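You operate a simulated robot arm through the tools that you are given. There is no shell and no other tool.

The job below is to be done with a simulated robot arm. You get a single attempt, and the scene is never put back.

## Task
Make up shampoo: two pumps into the teal-capped bottle, water to its top mark, cap on.
Fine: the teal pump; fill and cap it in the capping socket, jug back. Set down upright: mixing bottle with the teal cap.

Only the result counts: the job must be done as asked and must still hold three seconds after the hand-in. Knocking over, shifting, dropping, spilling or breaking anything else fails it. A push-on lid holds only when it is set on centred and level and pressed home; a screw cap is set on level and turned clockwise until tight.

## Robot
A 6-joint arm with a two-finger parallel gripper, fixed in place. Base frame: the origin is at the foot of the arm, x ahead of it, y to its left, z up; the work surface is at about z = 0.86. Readings come in m, rad, newtons and seconds.
With the tool pointing down near the work surface it reaches from about 0.36 to 0.76 m from the base axis. Its first joint turns from -1.152 to 1.152 rad. Payload 2.45 kg.
The tool frame sits at the grasp point between the pads (the TCP): z along the fingers, y along the line on which they close. The tips reach 0.024 m beyond it. Largest opening 0.068 m; finger width 0.017, thickness 0.01; the body of the gripper, 0.04 by 0.07 m, starts 0.041 m behind the TCP.
Orientation is told as [roll, pitch, yaw] about the base's x, y, z axes, in that order, counted from this pose: with the fingers straight down and closing along the base's y, the tool's x points along the base's -x, its y along +y and its z along -z.

## Interface
- The arm moves only by the tool jog_arm. Its argument "series" is a list of rows, each an object of numbers (a shift or turn left out is 0, a gripper value left out holds the last): "ax", "ay", "az": the turn, a rotation vector about the base's x, y, z in units of 120 degrees (1.0 is 120 degrees); "tx", "ty", "tz": the shift along the base's x, y, z in units of 400 mm (1.0 is 400 mm); "grip": the gripper command, from -1 (fully open) to 1 (shut), values between in proportion. In form: [{"ax": .., "ay": .., "az": .., "tx": .., "ty": .., "tz": .., "grip": ..}, ...]. A call has 1 to 20 rows; each row is the pose to reach, as a shift and turn from the pose commanded when the call began. A call with a number of a shift or a turn outside -1 to 1 is refused whole. Rows are played at 5 a second. More than 0.05 m and 0.15 rad between two rows, or a gripper value outside its range, and nothing of the call is played. A pose out of reach is approached as far as the arm can. The call stops where the force on the tool passes 90 N (or 10 N more than at its start, if that is more) or the arm is blocked; 0.2 s more then pass. The fingers move at their own pace (about 0.108 m/s each) and stop on an object; they squeeze with about 27 N. The grip force told is the motor's: it shows also when the fingers shut on nothing. Time passes only in rows, and 0.2 s behind the last, so rows that repeat a pose let the fingers close. It gives the time, the measured TCP pose, the force on the tool (base axes), the opening and the grip force at its end, in the units of the frame above (readings bear some noise), with the torque about the TCP (base axes, N m) and any sound that the robot's microphone picked up.
- Cameras (640 x 400 px; columns grow to the right, rows downward): "scene" is fixed at [0.157, 0.4, 1.4751]; the picture's right is [-0.86, -0.51, 0.00], its down [-0.24, 0.41, -0.88] and it looks along [0.45, -0.76, -0.48] (base axes); focal length 235 px, centre (320, 200). "wrist" rides on the gripper at [0.084, 0.011, -0.075] in the tool frame; the picture's right is [-0.13, 0.99, 0.00], its down [-0.60, -0.08, -0.79] and it looks along [-0.79, -0.10, 0.61] (tool axes); focal length 251 px, centre (320, 200). There is no depth. A picture from a camera that has moved, and an enlarged one, comes with that camera's place and axes in the base frame and with its lens.
- grab_frame(camera): a new picture of that camera. It takes no simulated time.
- inspect(camera, box): a new picture of the part [left, top, right, bottom] of that camera's present view, enlarged. It takes no simulated time.
- finish_job(): hands the job in; it is judged then, once.

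Places have to be worked out from the pictures, the camera data and where the tool is seen. Open the gripper and draw the arm clear of the work before you hand the job in, unless the task says otherwise.

The tools are called after "Call:" as a command line: name --argument value ..., lists and objects as JSON in quotes. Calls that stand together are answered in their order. jog_arm: Moves the arm, as the interface text tells. Its arguments: {"type":"object","properties":{"series":{"type":"array"}},"required":["series"]} The other tools are called the same way: grab_frame (camera) takes a picture; inspect (camera, box) takes an enlarged picture of a part of a camera's view; finish_job () hands the job in.

At the start:

```text
time_s: 0.0
tcp_pos: [0.4344, 0.0401, 1.4059]
tcp_rot: [-0.001, 0.0, -0.001]
force: [0.3, 0.8, 0.0]
moment: [-0.02, 0.02, -0.03]
grip_width: 0.0679
finger_force: 0.1
```

scene: 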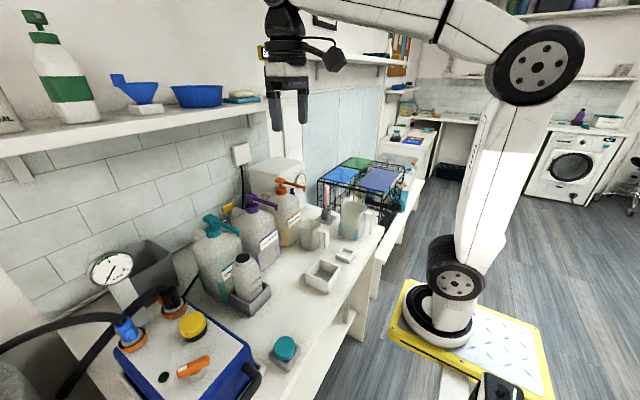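
wrist: 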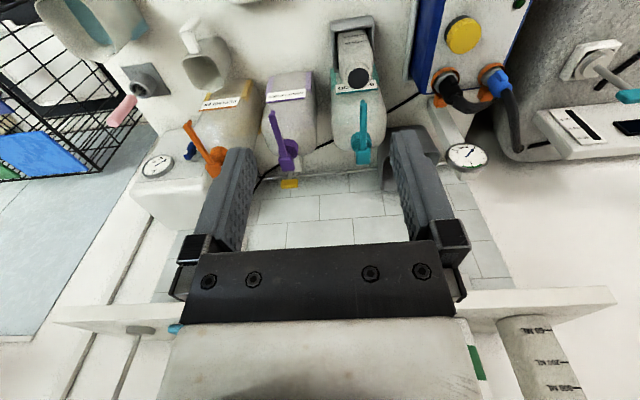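

The first pictures show three pump bottles (teal, purple, orange), a mixing bottle in a socket in front of the teal pump, a teal cap, and jugs. I'll enlarge the views to work out places before moving.

Call:
inspect --camera "scene" --box '[180, 170, 400, 310]'

Call:
inspect --camera "scene" --box '[80, 250, 320, 400]'

Call:
inspect --camera "wrist" --box '[120, 0, 420, 190]'

```text
2.86 times, centred on (290, 240) of scene
camera zoom: at [0.157, 0.4, 1.4751], right [-0.86, -0.51, 0.0], down [-0.24, 0.41, -0.88], along [0.45, -0.76, -0.48], focal length 672 px, centre (406, 86)
```

zoom: 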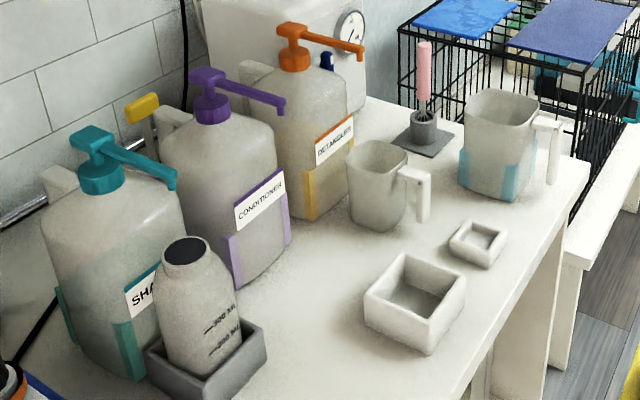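

```text
2.67 times, centred on (200, 325) of scene
camera zoom: at [0.157, 0.4, 1.4751], right [-0.86, -0.51, 0.0], down [-0.24, 0.41, -0.88], along [0.45, -0.76, -0.48], focal length 627 px, centre (640, -133)
```

zoom: 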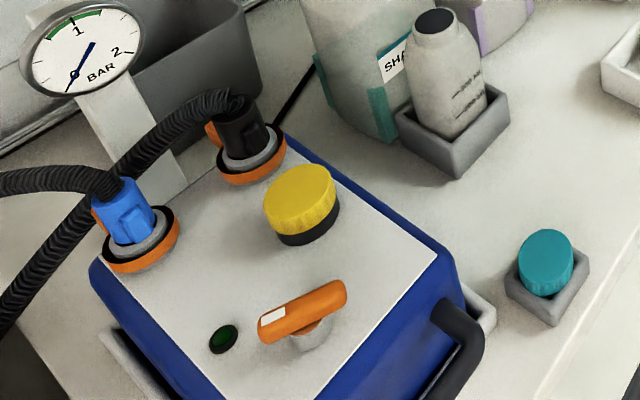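

```text
2.11 times, centred on (270, 95) of wrist
camera zoom: at [0.3499, 0.0501, 1.481], right [0.13, 0.99, 0.0], down [0.6, -0.08, 0.79], along [0.79, -0.1, -0.61], focal length 529 px, centre (425, 421)
```

zoom: 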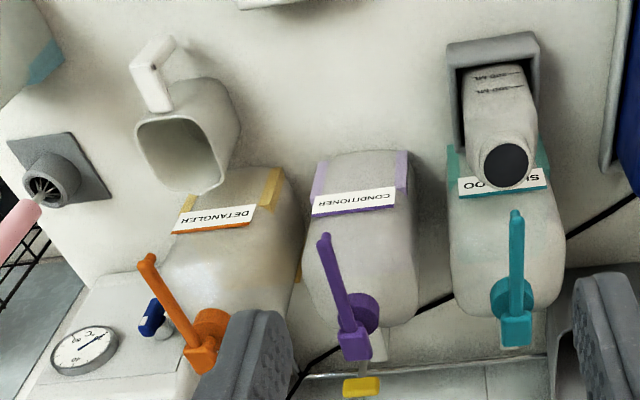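

The grey box holding the bottle seems to sit under the teal spout, and a white open box near (0.44,-0.10) may be the capping socket. I'll zoom in on the bottle, jugs and trays.

Call:
inspect --camera "scene" --box '[220, 240, 284, 310]'

Call:
inspect --camera "scene" --box '[290, 190, 390, 300]'

Call:
inspect --camera "wrist" --box '[320, 0, 400, 100]'

Call:
inspect --camera "scene" --box '[190, 190, 260, 260]'

```text
5.71 times, centred on (252, 275) of scene
camera zoom: at [0.157, 0.4, 1.4751], right [-0.86, -0.51, 0.0], down [-0.24, 0.41, -0.88], along [0.45, -0.76, -0.48], focal length 1344 px, centre (709, -229)
```

zoom: 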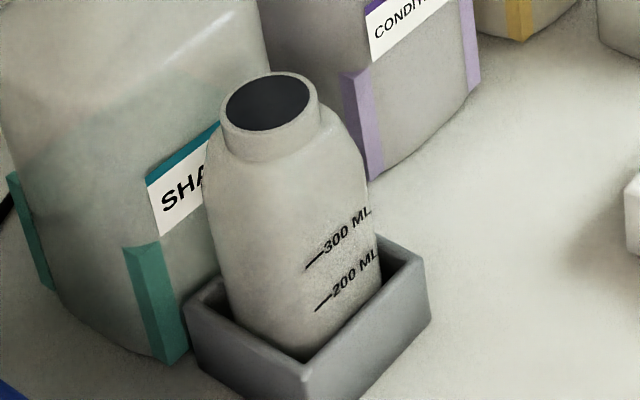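

```text
3.64 times, centred on (340, 245) of scene
camera zoom: at [0.157, 0.4, 1.4751], right [-0.86, -0.51, 0.0], down [-0.24, 0.41, -0.88], along [0.45, -0.76, -0.48], focal length 856 px, centre (247, 36)
```

zoom: 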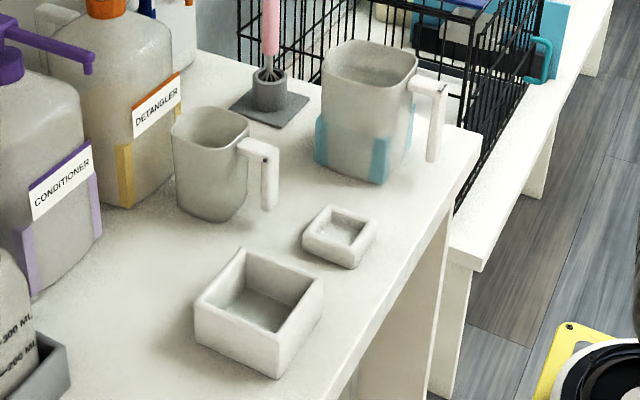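

```text
4.00 times, centred on (360, 50) of wrist
camera zoom: at [0.3499, 0.0501, 1.481], right [0.13, 0.99, 0.0], down [0.6, -0.08, 0.79], along [0.79, -0.1, -0.61], focal length 1006 px, centre (160, 800)
```

zoom: 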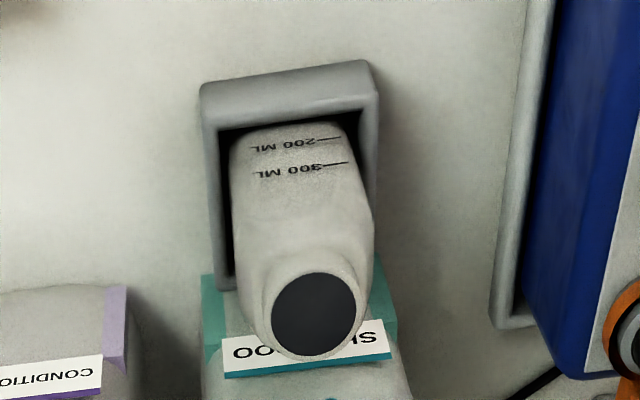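

```text
5.71 times, centred on (225, 225) of scene
camera zoom: at [0.157, 0.4, 1.4751], right [-0.86, -0.51, 0.0], down [-0.24, 0.41, -0.88], along [0.45, -0.76, -0.48], focal length 1344 px, centre (863, 57)
```

zoom: 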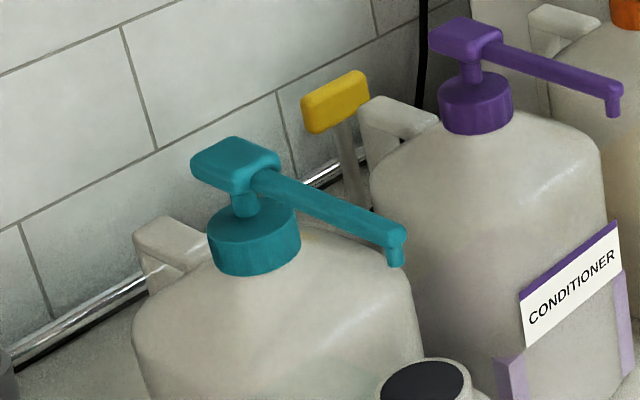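

The bottle has 200 and 300 ML marks, so 300 ML is the top one. I'll move the arm high over to the right so the wrist camera can look into the jugs and the white box.

Call:
jog_arm --series '[{"tx": -0.01, "ty": -0.09, "tz": -0.05}, {"tx": -0.02, "ty": -0.18, "tz": -0.1}, {"tx": -0.03, "ty": -0.27, "tz": -0.15}, {"tx": -0.04, "ty": -0.36, "tz": -0.2}, {"tx": -0.05, "ty": -0.45, "tz": -0.25}, {"tx": -0.06, "ty": -0.54, "tz": -0.3}, {"tx": -0.07, "ty": -0.63, "tz": -0.35}, {"tx": -0.08, "ty": -0.7, "tz": -0.38}]'

Call:
grab_frame --camera "wrist"

Call:
grab_frame --camera "scene"

```text
time_s: 1.8
tcp_pos: [0.4033, -0.2398, 1.2516]
tcp_rot: [-0.001, -0.003, -0.002]
force: [-0.2, 0.1, 0.0]
moment: [0.01, 0.01, -0.01]
grip_width: 0.0682
finger_force: 0.1
```

```text
taken
camera wrist: at [0.3193, -0.2301, 1.3262], right [0.13, 0.99, 0.0], down [0.6, -0.08, 0.79], along [0.79, -0.1, -0.61], focal length 251 px, centre (320, 200)
```

wrist: 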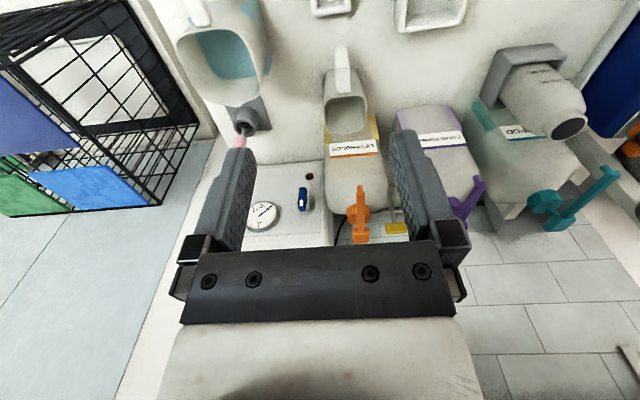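

```text
taken
```

scene: 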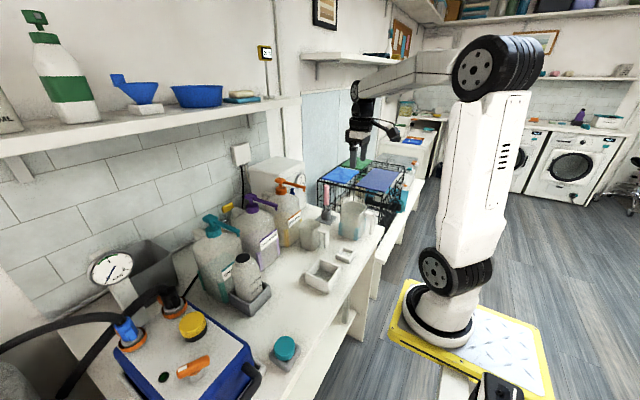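

Now I enlarge the jugs, white box and small tray.

Call:
inspect --camera "wrist" --box '[165, 0, 285, 110]'

Call:
inspect --camera "wrist" --box '[300, 30, 400, 150]'

Call:
inspect --camera "wrist" --box '[300, 0, 480, 60]'

Call:
inspect --camera "wrist" --box '[460, 30, 630, 240]'

```text
3.64 times, centred on (225, 55) of wrist
camera zoom: at [0.3193, -0.2301, 1.3262], right [0.13, 0.99, 0.0], down [0.6, -0.08, 0.79], along [0.79, -0.1, -0.61], focal length 914 px, centre (666, 727)
```

zoom: 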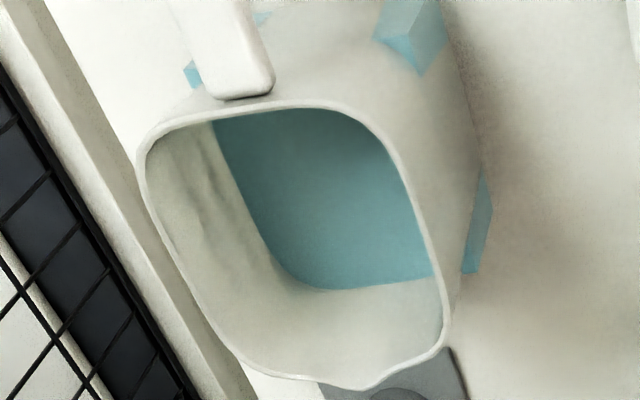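

```text
3.33 times, centred on (350, 90) of wrist
camera zoom: at [0.3193, -0.2301, 1.3262], right [0.13, 0.99, 0.0], down [0.6, -0.08, 0.79], along [0.79, -0.1, -0.61], focal length 838 px, centre (220, 567)
```

zoom: 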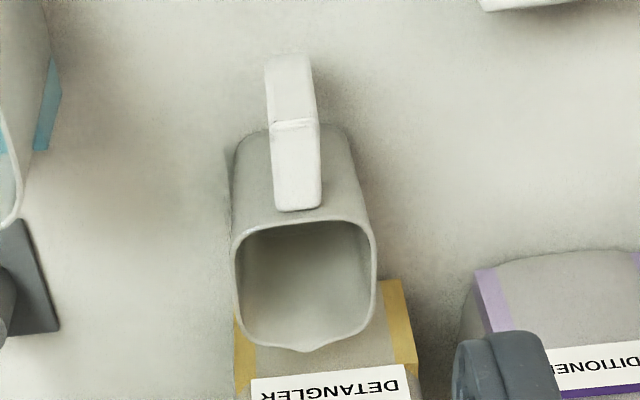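

```text
3.56 times, centred on (390, 30) of wrist
camera zoom: at [0.3193, -0.2301, 1.3262], right [0.13, 0.99, 0.0], down [0.6, -0.08, 0.79], along [0.79, -0.1, -0.61], focal length 894 px, centre (71, 804)
```

zoom: 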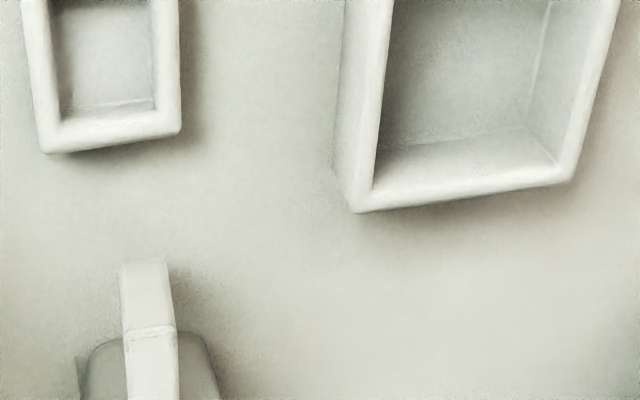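

```text
1.90 times, centred on (545, 135) of wrist
camera zoom: at [0.3193, -0.2301, 1.3262], right [0.13, 0.99, 0.0], down [0.6, -0.08, 0.79], along [0.79, -0.1, -0.61], focal length 479 px, centre (-109, 324)
```

zoom: 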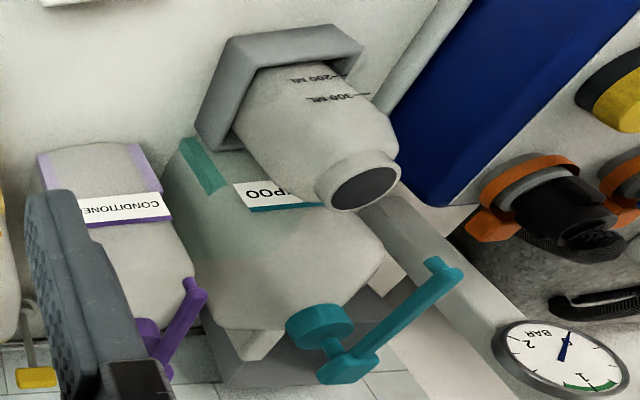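

The large jug holds blue water, the small jug is empty, and the spout tip sits right above the bottle mouth (spout ~(0.58,0.09,1.11), mouth ~(0.587,0.088,1.03)). The pump head is at about (0.69,0.09), top ~1.13. I'll close the fingers and go over the pump head at a safe height.

Call:
jog_arm --series '[{"tx": 0.0717, "ty": 0.0825, "tz": 0.01, "grip": 1}, {"tx": 0.1434, "ty": 0.165, "tz": 0.02}, {"tx": 0.2151, "ty": 0.2475, "tz": 0.03}, {"tx": 0.2868, "ty": 0.33, "tz": 0.04}, {"tx": 0.3585, "ty": 0.4125, "tz": 0.05}, {"tx": 0.4302, "ty": 0.495, "tz": 0.05}, {"tx": 0.5019, "ty": 0.5775, "tz": 0.05}, {"tx": 0.5736, "ty": 0.66, "tz": 0.05}, {"tx": 0.6453, "ty": 0.7425, "tz": 0.05}, {"tx": 0.7175, "ty": 0.825, "tz": 0.05}]'

Call:
grab_frame --camera "wrist"

Call:
grab_frame --camera "scene"

```text
time_s: 4.0
tcp_pos: [0.6889, 0.0935, 1.2762]
tcp_rot: [0.001, -0.001, -0.002]
force: [1.3, -0.7, -1.4]
moment: [-0.04, 0.0, 0.05]
grip_width: 0.0001
finger_force: 24.0
```

```text
taken
camera wrist: at [0.6045, 0.1028, 1.35], right [0.13, 0.99, 0.0], down [0.6, -0.08, 0.79], along [0.79, -0.1, -0.61], focal length 251 px, centre (320, 200)
```

wrist: 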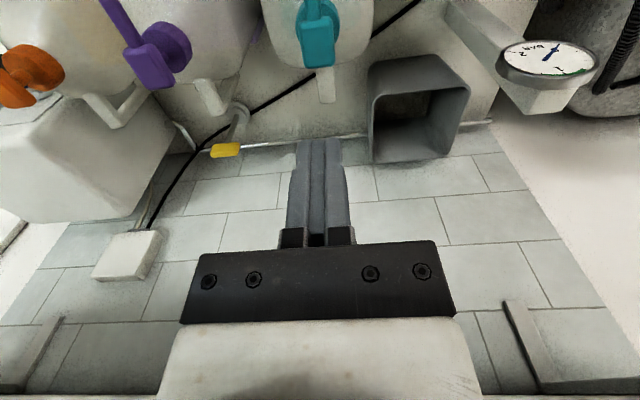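

```text
taken
```

scene: 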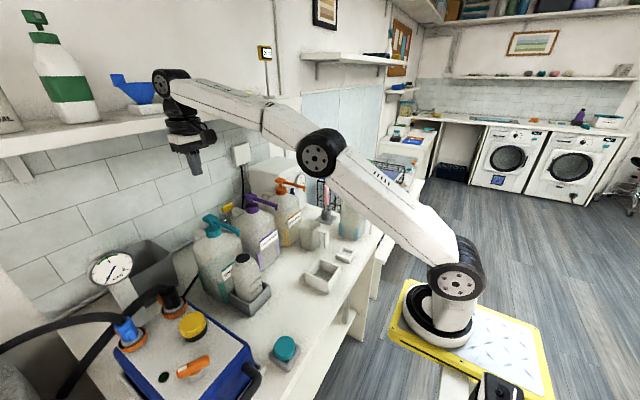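

The head block appears right below the fingers; I enlarge to check its exact place.

Call:
inspect --camera "wrist" --box '[270, 0, 370, 80]'

Call:
inspect --camera "scene" --box '[160, 90, 280, 250]'

```text
5.00 times, centred on (320, 40) of wrist
camera zoom: at [0.6045, 0.1028, 1.35], right [0.13, 0.99, 0.0], down [0.6, -0.08, 0.79], along [0.79, -0.1, -0.61], focal length 1257 px, centre (320, 1000)
```

zoom: 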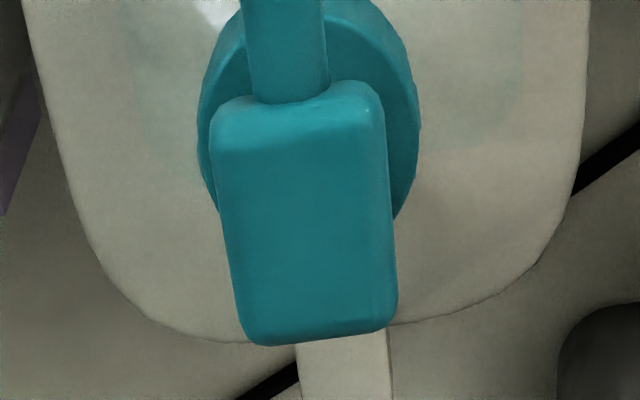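

```text
2.50 times, centred on (220, 170) of scene
camera zoom: at [0.1571, 0.4, 1.4751], right [-0.86, -0.51, 0.0], down [-0.24, 0.41, -0.88], along [0.45, -0.76, -0.48], focal length 588 px, centre (570, 275)
```

zoom: 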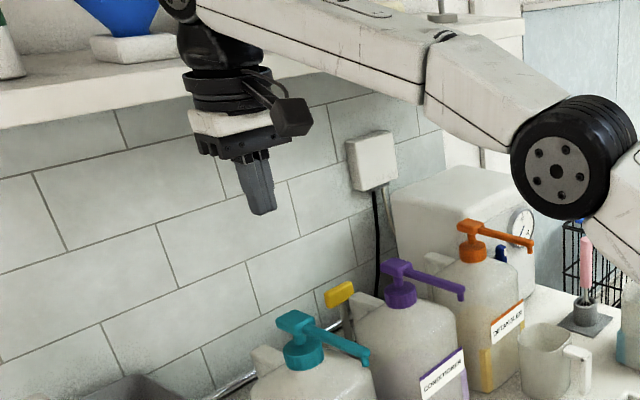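

The block's top centre is at about (0.690, 0.0905) and its top near z=1.13. I descend to just above it.

Call:
jog_arm --series '[{"ty": -0.003, "tx": 0.003, "tz": -0.08}, {"ty": -0.003, "tx": 0.003, "tz": -0.16}, {"ty": -0.003, "tx": 0.003, "tz": -0.23}, {"ty": -0.003, "tx": 0.003, "tz": -0.27}, {"ty": -0.003, "tx": 0.003, "tz": -0.27}]'

Call:
inspect --camera "scene" --box '[160, 150, 300, 310]'

Call:
grab_frame --camera "wrist"

```text
time_s: 5.2
tcp_pos: [0.6925, 0.0893, 1.1669]
tcp_rot: [0.0, 0.0, -0.001]
force: [0.4, -0.2, 0.1]
moment: [-0.02, -0.02, -0.01]
grip_width: 0.0001
finger_force: 23.5
```

```text
2.50 times, centred on (230, 230) of scene
camera zoom: at [0.157, 0.4, 1.4751], right [-0.86, -0.51, 0.0], down [-0.24, 0.41, -0.88], along [0.45, -0.76, -0.48], focal length 588 px, centre (545, 125)
```

zoom: 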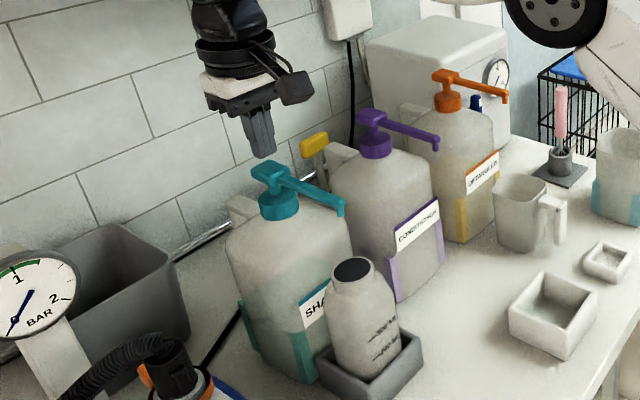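

```text
taken
camera wrist: at [0.6077, 0.0995, 1.2406], right [0.13, 0.99, 0.0], down [0.6, -0.08, 0.79], along [0.79, -0.1, -0.61], focal length 251 px, centre (320, 200)
```

wrist: 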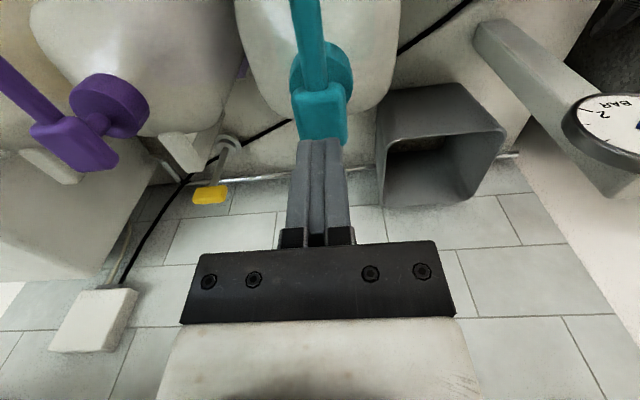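

Fingertips are about 1 cm above the head. I press down slowly in small steps and watch the force.

Call:
jog_arm --series '[{"tz": -0.0075}, {"tz": -0.015}, {"tz": -0.0225}, {"tz": -0.03}, {"tz": -0.0375}, {"tz": -0.045}, {"tz": -0.05}]'

Call:
inspect --camera "scene" --box '[180, 190, 280, 290]'

```text
time_s: 6.8
tcp_pos: [0.6911, 0.0897, 1.1466]
tcp_rot: [0.001, -0.003, 0.0]
force: [1.8, 0.7, 2.6]
moment: [0.01, -0.01, 0.0]
grip_width: 0.0
finger_force: 23.6
```

```text
4.00 times, centred on (230, 240) of scene
camera zoom: at [0.157, 0.4, 1.4751], right [-0.86, -0.51, 0.0], down [-0.24, 0.41, -0.88], along [0.45, -0.76, -0.48], focal length 941 px, centre (680, 40)
```

zoom: 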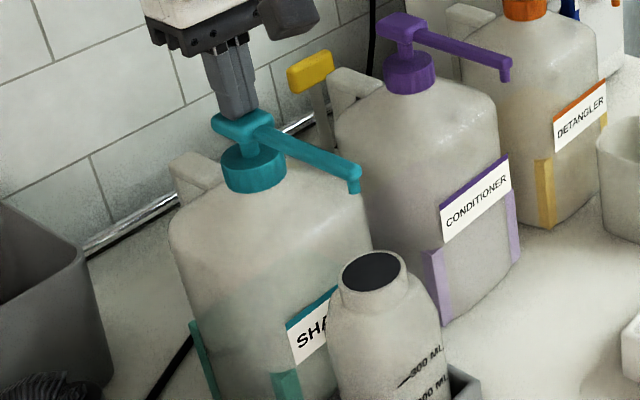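

Contact has just started (2.6 N). I continue the stroke down.

Call:
jog_arm --series '[{"tz": -0.0075}, {"tz": -0.015}, {"tz": -0.0225}, {"tz": -0.03}, {"tz": -0.0375}, {"tz": -0.0425}]'

Call:
inspect --camera "scene" --box '[180, 190, 280, 290]'

```text
time_s: 8.2
tcp_pos: [0.6896, 0.0888, 1.1321]
tcp_rot: [0.002, -0.011, 0.001]
force: [0.8, 4.9, 29.7]
moment: [0.13, 0.07, -0.08]
grip_width: 0.0001
finger_force: 23.5
```

```text
4.00 times, centred on (230, 240) of scene
camera zoom: at [0.1564, 0.4001, 1.4752], right [-0.86, -0.51, 0.0], down [-0.24, 0.41, -0.88], along [0.45, -0.76, -0.48], focal length 941 px, centre (680, 40)
```

zoom: 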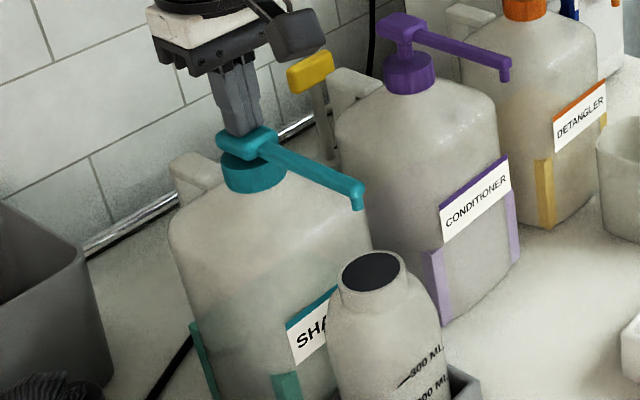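

The head has come down about 15 mm at 30 N; I press on a little to find the end of the stroke.

Call:
jog_arm --series '[{"tz": -0.006}, {"tz": -0.012}, {"tz": -0.012}]'

Call:
inspect --camera "scene" --box '[180, 190, 280, 290]'

```text
time_s: 9.0
tcp_pos: [0.69, 0.0896, 1.1298]
tcp_rot: [0.002, -0.012, 0.0]
force: [-11.4, 0.4, 41.5]
moment: [0.02, 0.41, 0.03]
grip_width: 0.0002
finger_force: 23.8
```

```text
4.00 times, centred on (230, 240) of scene
camera zoom: at [0.1557, 0.3999, 1.4753], right [-0.86, -0.51, 0.0], down [-0.24, 0.41, -0.88], along [0.45, -0.76, -0.48], focal length 941 px, centre (680, 40)
```

zoom: 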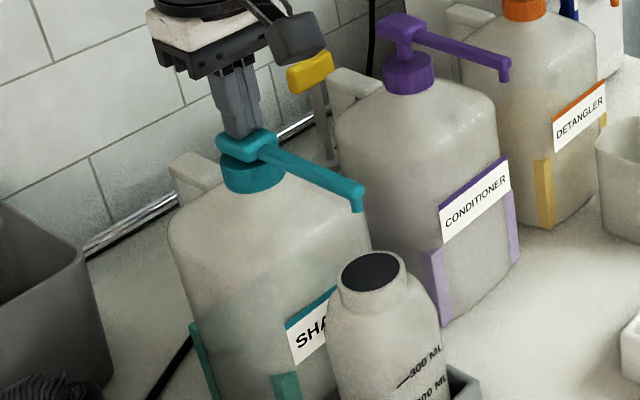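

Motion is stalling (2 mm for 5 mm commanded), suggesting the stroke's end. I press 3 mm more to confirm.

Call:
jog_arm --series '[{"tz": -0.004}, {"tz": -0.0085}, {"tz": -0.0085}]'

Call:
inspect --camera "scene" --box '[205, 205, 245, 245]'

Call:
grab_frame --camera "wrist"

```text
time_s: 9.8
tcp_pos: [0.6901, 0.089, 1.1299]
tcp_rot: [0.002, -0.017, 0.0]
force: [-14.9, 0.4, 49.1]
moment: [-0.01, 0.56, 0.01]
grip_width: 0.0002
finger_force: 23.8
```

```text
10.00 times, centred on (225, 225) of scene
camera zoom: at [0.1554, 0.3999, 1.4754], right [-0.86, -0.51, 0.0], down [-0.24, 0.41, -0.88], along [0.45, -0.76, -0.48], focal length 2353 px, centre (1270, -50)
```

zoom: 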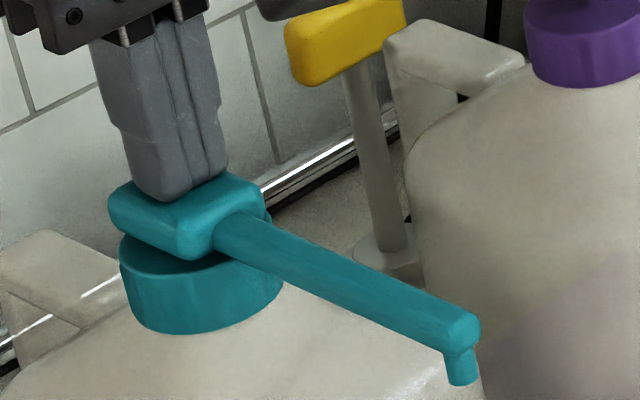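

```text
taken
camera wrist: at [0.6051, 0.0988, 1.203], right [0.13, 0.99, 0.0], down [0.59, -0.08, 0.8], along [0.8, -0.1, -0.6], focal length 251 px, centre (320, 200)
```

wrist: 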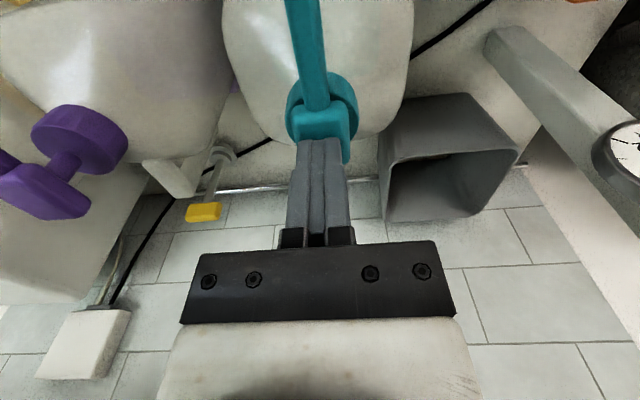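

The head is bottomed (no further travel, force rising). I lift off so the head returns and check that it comes up.

Call:
jog_arm --series '[{"tz": 0.02}, {"tz": 0.04}, {"tz": 0.06}, {"tz": 0.08}, {"tz": 0.1}, {"tz": 0.1}, {"tz": 0.1}, {"tz": 0.1}]'

Call:
inspect --camera "scene" --box '[180, 190, 280, 290]'

Call:
grab_frame --camera "wrist"

```text
time_s: 11.6
tcp_pos: [0.6893, 0.0894, 1.1605]
tcp_rot: [0.0, -0.001, 0.001]
force: [-0.3, 0.9, -0.4]
moment: [0.01, 0.07, 0.02]
grip_width: 0.0
finger_force: 23.8
```

```text
4.00 times, centred on (230, 240) of scene
camera zoom: at [0.157, 0.4, 1.4751], right [-0.86, -0.51, 0.0], down [-0.24, 0.41, -0.88], along [0.45, -0.76, -0.48], focal length 941 px, centre (680, 40)
```

zoom: 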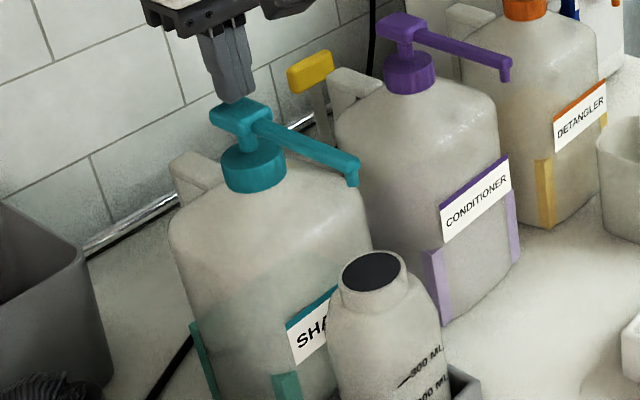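

```text
taken
camera wrist: at [0.6052, 0.0996, 1.2346], right [0.13, 0.99, 0.0], down [0.6, -0.08, 0.79], along [0.79, -0.1, -0.61], focal length 251 px, centre (320, 200)
```

wrist: 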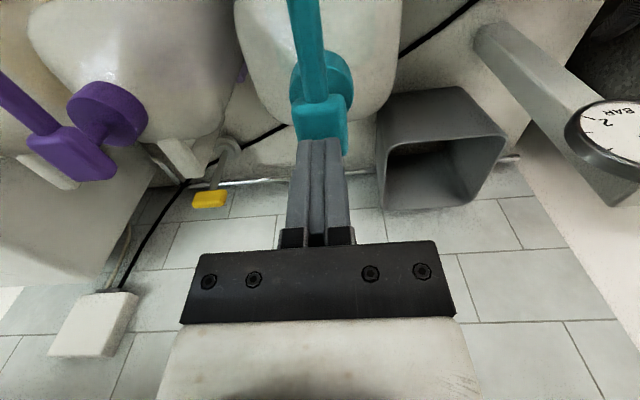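

The head is back up fully. Now the second stroke to the same depth, then release again.

Call:
jog_arm --series '[{"tz": -0.02}, {"tz": -0.035}, {"tz": -0.045}, {"tz": -0.055}, {"tz": -0.065}, {"tz": -0.075}, {"tz": -0.085}, {"tz": -0.095}, {"tz": -0.1}, {"tz": -0.1}, {"tz": -0.1}]'

Call:
inspect --camera "scene" --box '[180, 190, 280, 290]'

```text
time_s: 14.0
tcp_pos: [0.6898, 0.0896, 1.1296]
tcp_rot: [0.001, -0.018, 0.001]
force: [-15.7, -2.0, 49.4]
moment: [-0.07, 0.58, -0.1]
grip_width: 0.0001
finger_force: 23.8
```

```text
4.00 times, centred on (230, 240) of scene
camera zoom: at [0.1554, 0.3998, 1.4754], right [-0.86, -0.51, 0.0], down [-0.24, 0.41, -0.88], along [0.45, -0.76, -0.48], focal length 941 px, centre (680, 40)
```

zoom: 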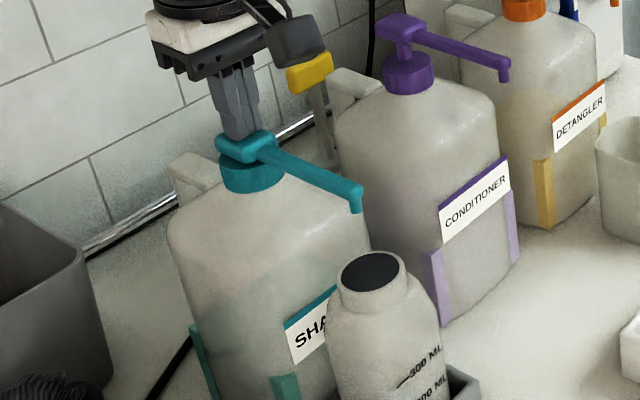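

Second stroke bottomed identically. I lift off straight up, well clear.

Call:
jog_arm --series '[{"tz": 0.02}, {"tz": 0.04}, {"tz": 0.06}, {"tz": 0.08}, {"tz": 0.1}, {"tz": 0.16}, {"tz": 0.24}, {"tz": 0.32}, {"tz": 0.4, "grip": -1}, {"tz": 0.4, "tx": -0.1}, {"tz": 0.4, "tx": -0.2}, {"tz": 0.4, "tx": -0.3}, {"tz": 0.4, "tx": -0.4}, {"tz": 0.4, "tx": -0.5}, {"tz": 0.36, "tx": -0.6}]'

Call:
grab_frame --camera "wrist"

Call:
inspect --camera "scene" --box '[180, 190, 300, 310]'

```text
time_s: 17.2
tcp_pos: [0.4507, 0.0889, 1.2646]
tcp_rot: [-0.001, -0.002, 0.0]
force: [-0.3, -0.4, 0.8]
moment: [0.0, 0.02, 0.01]
grip_width: 0.068
finger_force: 0.0
```

```text
taken
camera wrist: at [0.3663, 0.0989, 1.339], right [0.13, 0.99, 0.0], down [0.6, -0.08, 0.79], along [0.79, -0.1, -0.61], focal length 251 px, centre (320, 200)
```

wrist: 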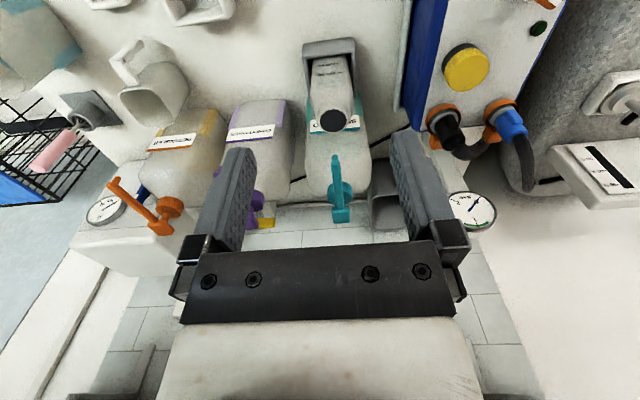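

```text
3.33 times, centred on (240, 250) of scene
camera zoom: at [0.157, 0.4, 1.4752], right [-0.86, -0.51, 0.0], down [-0.24, 0.41, -0.88], along [0.45, -0.76, -0.48], focal length 784 px, centre (587, 33)
```

zoom: 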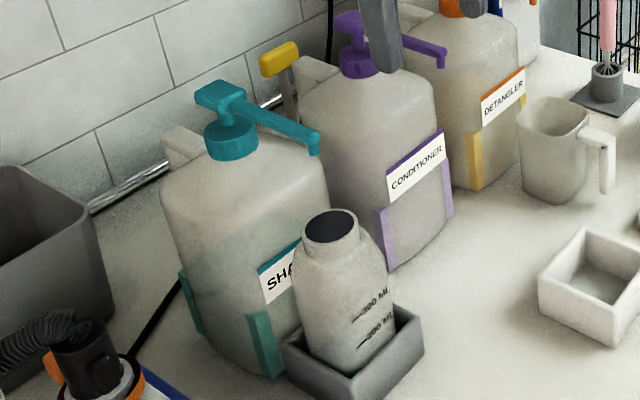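

Both pumps are in. Now I tilt the tool 45° (fingers forward-down) and drop in front of the bottle to plan a side grasp beneath the spout.

Call:
jog_arm --series '[{"ay": -0.0625, "tz": -0.08}, {"ay": -0.125, "tz": -0.16}, {"ay": -0.1875, "tz": -0.24}, {"ay": -0.25, "tz": -0.32}, {"ay": -0.3125, "tz": -0.4}, {"ay": -0.375, "tz": -0.5}, {"ay": -0.375, "tz": -0.5}]'

Call:
grab_frame --camera "wrist"

Call:
grab_frame --camera "scene"

```text
time_s: 18.8
tcp_pos: [0.4487, 0.0772, 1.0571]
tcp_rot: [0.017, -0.703, -0.163]
force: [1.6, 0.8, 1.0]
moment: [-0.05, 0.05, -0.05]
grip_width: 0.0682
finger_force: 0.1
out of reach, approached as far as the arm can: row 6, 7
```

```text
taken
camera wrist: at [0.3383, 0.1051, 1.0591], right [0.25, 0.96, 0.1], down [-0.07, -0.08, 0.99], along [0.97, -0.25, 0.04], focal length 251 px, centre (320, 200)
```

wrist: 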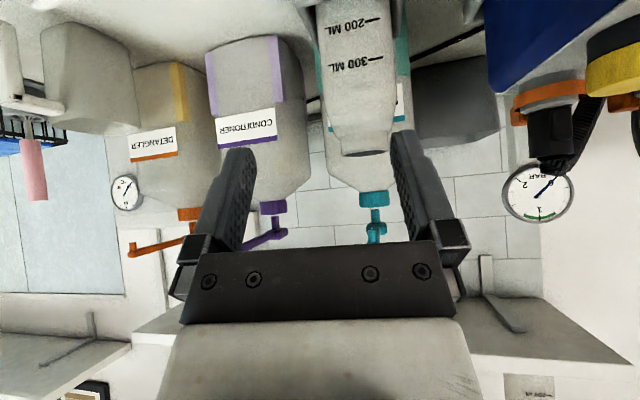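

```text
taken
```

scene: 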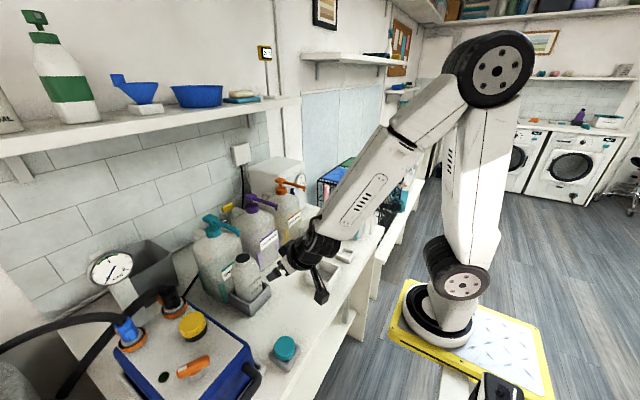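

At x=0.45 a 45° tilt is just beyond reach; I'll move ahead to x≈0.49 with 35–40° of tilt, and see how the pose settles.

Call:
jog_arm --series '[{"tx": 0.05, "ay": 0.02}, {"tx": 0.1, "ay": 0.042}, {"tx": 0.1, "ay": 0.042}]'

Call:
grab_frame --camera "wrist"

```text
time_s: 19.6
tcp_pos: [0.5002, 0.0929, 1.0674]
tcp_rot: [0.0, -0.698, 0.0]
force: [-0.4, 0.1, 0.4]
moment: [-0.04, 0.01, -0.04]
grip_width: 0.0682
finger_force: 0.1
```

```text
taken
camera wrist: at [0.3876, 0.1032, 1.0701], right [0.1, 0.99, 0.08], down [-0.05, -0.08, 1.0], along [0.99, -0.1, 0.04], focal length 251 px, centre (320, 200)
```

wrist: 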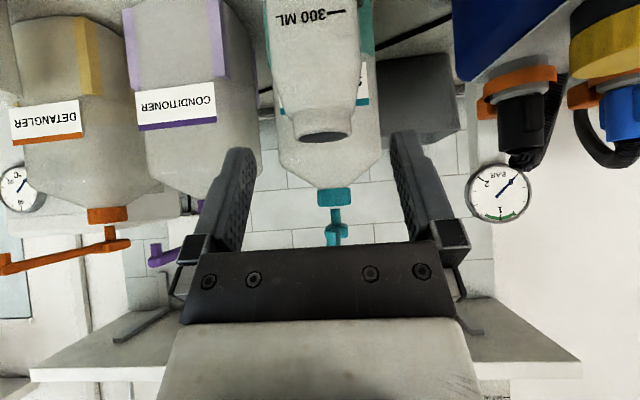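

Pose is now clean (-40° pitch). I enlarge the bottle to measure its width and centre line.

Call:
inspect --camera "wrist" --box '[240, 0, 400, 160]'

Call:
inspect --camera "scene" --box '[215, 220, 345, 320]'

```text
2.50 times, centred on (320, 80) of wrist
camera zoom: at [0.3876, 0.1032, 1.0701], right [0.1, 0.99, 0.08], down [-0.05, -0.08, 1.0], along [0.99, -0.1, 0.04], focal length 629 px, centre (320, 500)
```

zoom: 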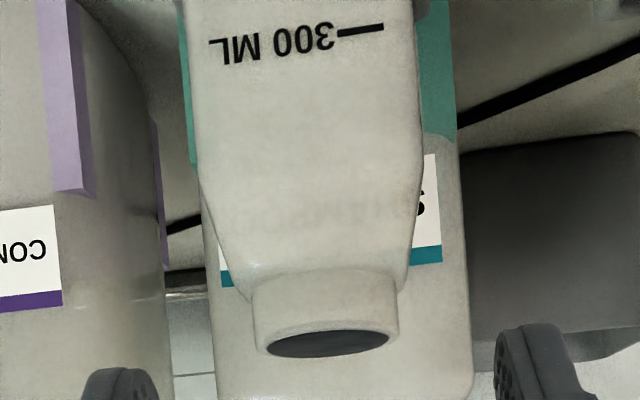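

```text
4.00 times, centred on (280, 270) of scene
camera zoom: at [0.157, 0.4, 1.4751], right [-0.86, -0.51, 0.0], down [-0.24, 0.41, -0.88], along [0.45, -0.76, -0.48], focal length 941 px, centre (480, -80)
```

zoom: 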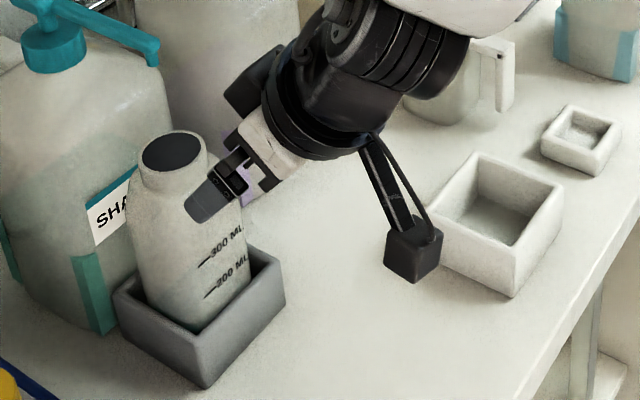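

The tint at the bottle's foot shows shampoo went in. Body width looks about 0.064, near the 0.068 opening, so I lower the gripper level with the body to measure it better before deciding between body and neck grasp.

Call:
jog_arm --series '[{"tz": -0.07, "ty": -0.007}, {"tz": -0.14, "ty": -0.007}, {"tz": -0.2175, "ty": -0.007}, {"tz": -0.2175, "ty": -0.007}]'

Call:
grab_frame --camera "wrist"

Call:
inspect --camera "wrist" --box '[220, 0, 420, 200]'

Call:
inspect --camera "scene" --box '[215, 220, 345, 320]'

```text
time_s: 20.6
tcp_pos: [0.5002, 0.0891, 0.9777]
tcp_rot: [0.002, -0.698, 0.0]
force: [-0.3, 0.4, 0.2]
moment: [0.02, 0.0, 0.02]
grip_width: 0.0682
finger_force: 0.1
```

```text
taken
camera wrist: at [0.3879, 0.0999, 0.9808], right [0.1, 0.99, 0.08], down [-0.05, -0.08, 1.0], along [0.99, -0.1, 0.04], focal length 251 px, centre (320, 200)
```

wrist: 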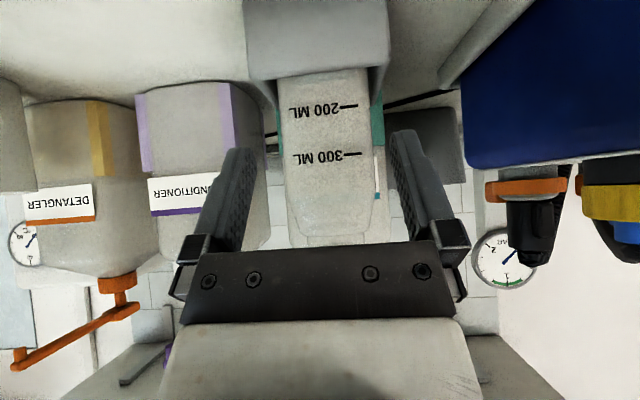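

```text
2.00 times, centred on (320, 100) of wrist
camera zoom: at [0.3879, 0.0999, 0.9808], right [0.1, 0.99, 0.08], down [-0.05, -0.08, 1.0], along [0.99, -0.1, 0.04], focal length 503 px, centre (320, 400)
```

zoom: 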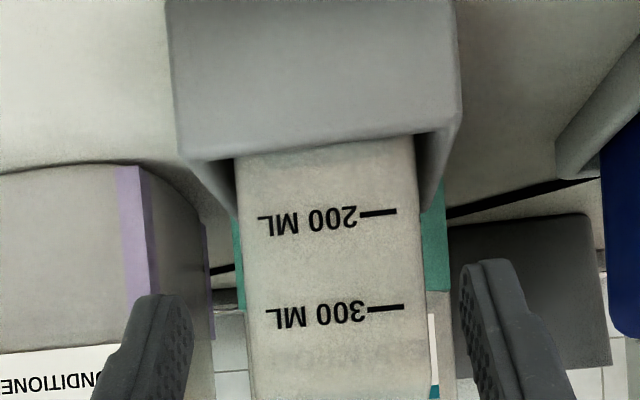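

```text
4.00 times, centred on (280, 270) of scene
camera zoom: at [0.157, 0.4, 1.4751], right [-0.86, -0.51, 0.0], down [-0.24, 0.41, -0.88], along [0.45, -0.76, -0.48], focal length 941 px, centre (480, -80)
```

zoom: 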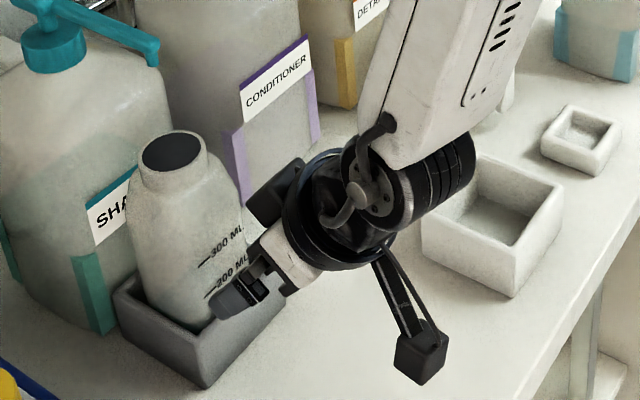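

The 300 mL mark sits at z≈0.956, the body is about 0.060 wide and centred with the fingers within 1 mm. I advance around the body at z≈0.957, still open.

Call:
jog_arm --series '[{"tz": -0.05, "ty": 0.001, "tx": 0.02}, {"tz": -0.05, "ty": 0.001, "tx": 0.07}, {"tz": -0.05, "ty": 0.001, "tx": 0.12}, {"tz": -0.05, "ty": 0.001, "tx": 0.17}, {"tz": -0.05, "ty": 0.001, "tx": 0.215}, {"tz": -0.05, "ty": 0.001, "tx": 0.215}]'

Call:
grab_frame --camera "wrist"

Call:
inspect --camera "scene" --box '[205, 200, 325, 310]'

```text
time_s: 21.8
tcp_pos: [0.5828, 0.0915, 0.9641]
tcp_rot: [0.001, -0.713, 0.002]
force: [-47.7, -2.3, 38.4]
moment: [-0.47, -2.85, -0.75]
grip_width: 0.068
finger_force: 0.1
stopped in row 6: the force on the tool passed its limit at 118 N (the readings are from after the stop); the commanded pose is now the measured one
```

```text
taken
camera wrist: at [0.4698, 0.1009, 0.9654], right [0.1, 0.99, 0.09], down [-0.06, -0.08, 0.99], along [0.99, -0.1, 0.05], focal length 251 px, centre (320, 200)
```

wrist: 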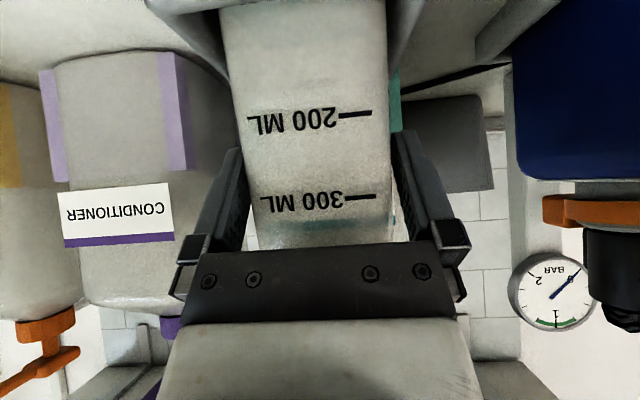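

```text
3.64 times, centred on (265, 255) of scene
camera zoom: at [0.1547, 0.3999, 1.4755], right [-0.86, -0.51, 0.0], down [-0.24, 0.41, -0.88], along [0.45, -0.76, -0.48], focal length 856 px, centre (520, 0)
```

zoom: 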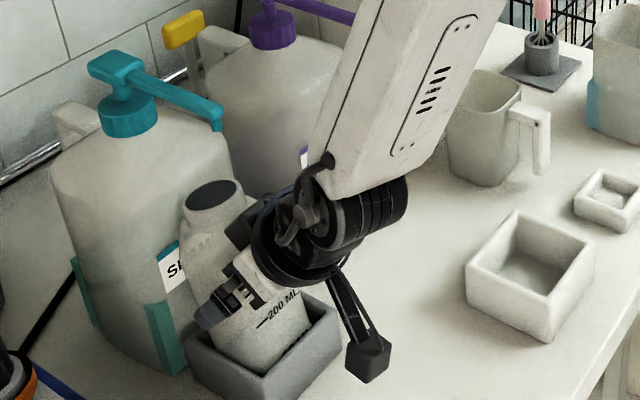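

The palm touched the bottle's shoulder and tilted it back — the 40° tilt brings the palm too near. I back straight off right away.

Call:
jog_arm --series '[{"tx": -0.02}, {"tx": -0.04}, {"tx": -0.06}, {"tx": -0.06}]'

Call:
inspect --camera "scene" --box '[205, 200, 325, 310]'

Call:
grab_frame --camera "wrist"

```text
time_s: 22.8
tcp_pos: [0.5616, 0.0907, 0.962]
tcp_rot: [-0.001, -0.709, 0.004]
force: [0.3, -0.1, -1.0]
moment: [0.01, 0.0, 0.0]
grip_width: 0.0682
finger_force: 0.0
```

```text
3.64 times, centred on (265, 255) of scene
camera zoom: at [0.157, 0.4, 1.4752], right [-0.86, -0.51, 0.0], down [-0.24, 0.41, -0.88], along [0.45, -0.76, -0.48], focal length 856 px, centre (520, 0)
```

zoom: 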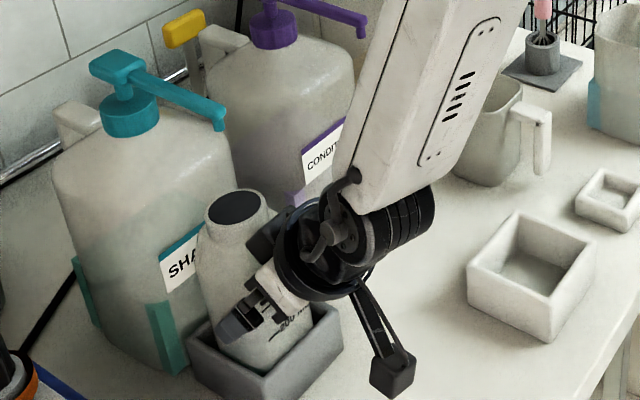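

```text
taken
camera wrist: at [0.4492, 0.1014, 0.9635], right [0.1, 0.99, 0.08], down [-0.06, -0.08, 1.0], along [0.99, -0.1, 0.05], focal length 251 px, centre (320, 200)
```

wrist: 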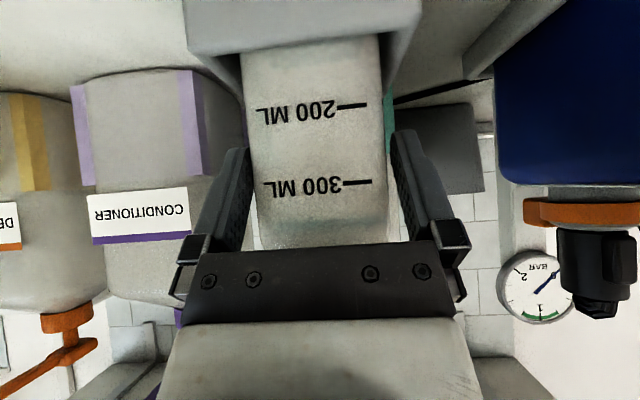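

The bottle settled back upright and the pump looks unmoved. I zoom to measure the bottle width with this second distance and check the gaps to the fingers.

Call:
inspect --camera "wrist" --box '[220, 20, 420, 250]'

Call:
inspect --camera "scene" --box '[180, 190, 280, 290]'

```text
1.74 times, centred on (320, 135) of wrist
camera zoom: at [0.4492, 0.1014, 0.9635], right [0.1, 0.99, 0.08], down [-0.06, -0.08, 1.0], along [0.99, -0.1, 0.05], focal length 437 px, centre (320, 313)
```

zoom: 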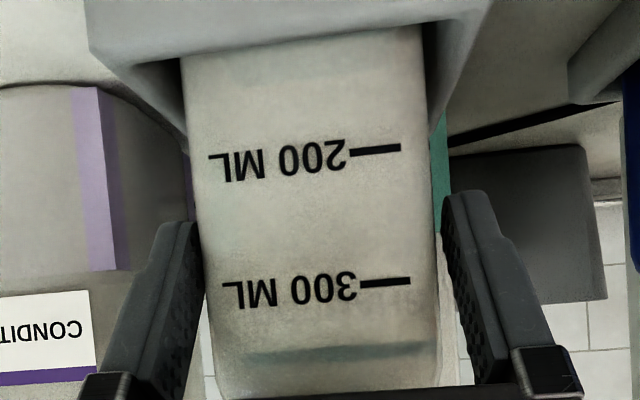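

```text
4.00 times, centred on (230, 240) of scene
camera zoom: at [0.157, 0.4, 1.4752], right [-0.86, -0.51, 0.0], down [-0.24, 0.41, -0.88], along [0.45, -0.76, -0.48], focal length 941 px, centre (680, 40)
```

zoom: 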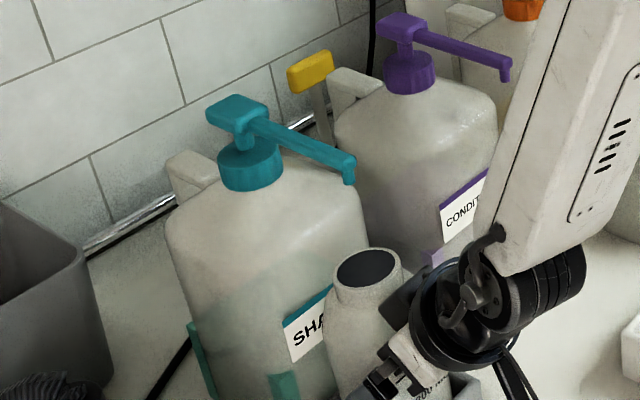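

Fingers and bottle are centred within a millimetre. I raise slightly and move in so the palm meets only the narrower neck region, then close gently on the body.

Call:
jog_arm --series '[{"tz": 0.03}, {"tz": 0.045, "tx": 0.01}, {"tz": 0.045, "tx": 0.025}, {"tz": 0.045, "tx": 0.025}]'

Call:
inspect --camera "wrist" --box '[200, 20, 440, 250]'

Call:
inspect --camera "scene" --box '[205, 200, 325, 310]'

```text
time_s: 23.8
tcp_pos: [0.5725, 0.0886, 0.9805]
tcp_rot: [0.001, -0.714, 0.001]
force: [-4.1, 0.9, 12.1]
moment: [-0.2, -0.16, -0.05]
grip_width: 0.068
finger_force: 0.0
```

```text
1.74 times, centred on (320, 135) of wrist
camera zoom: at [0.4599, 0.0989, 0.9821], right [0.1, 0.99, 0.09], down [-0.06, -0.08, 0.99], along [0.99, -0.1, 0.05], focal length 437 px, centre (320, 313)
```

zoom: 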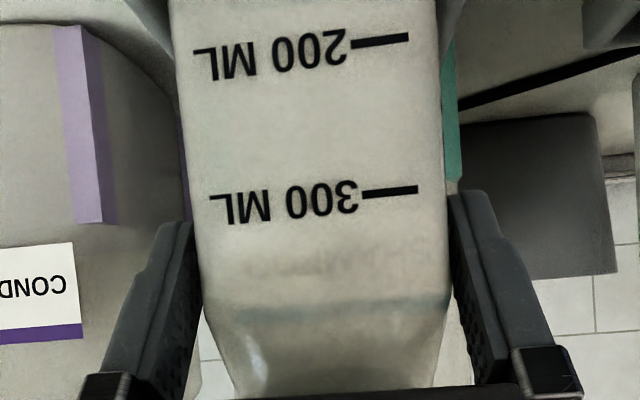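

```text
3.64 times, centred on (265, 255) of scene
camera zoom: at [0.1566, 0.4, 1.4752], right [-0.86, -0.51, 0.0], down [-0.24, 0.41, -0.88], along [0.45, -0.76, -0.48], focal length 856 px, centre (520, 0)
```

zoom: 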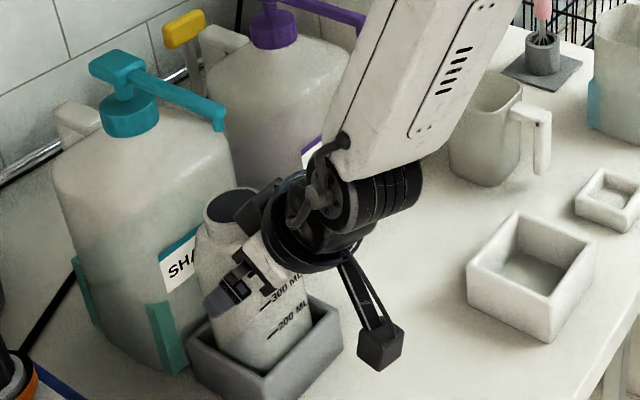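

A light contact (12 N) shows the palm touching the shoulder, so I back off 5 mm and then close the fingers.

Call:
jog_arm --series '[{"tx": -0.0075}, {"tx": -0.015}, {"tx": -0.015}]'

```text
time_s: 24.6
tcp_pos: [0.5656, 0.0896, 0.9794]
tcp_rot: [-0.002, -0.71, 0.001]
force: [0.4, 0.1, -0.2]
moment: [0.01, 0.0, -0.01]
grip_width: 0.068
finger_force: 0.0
```

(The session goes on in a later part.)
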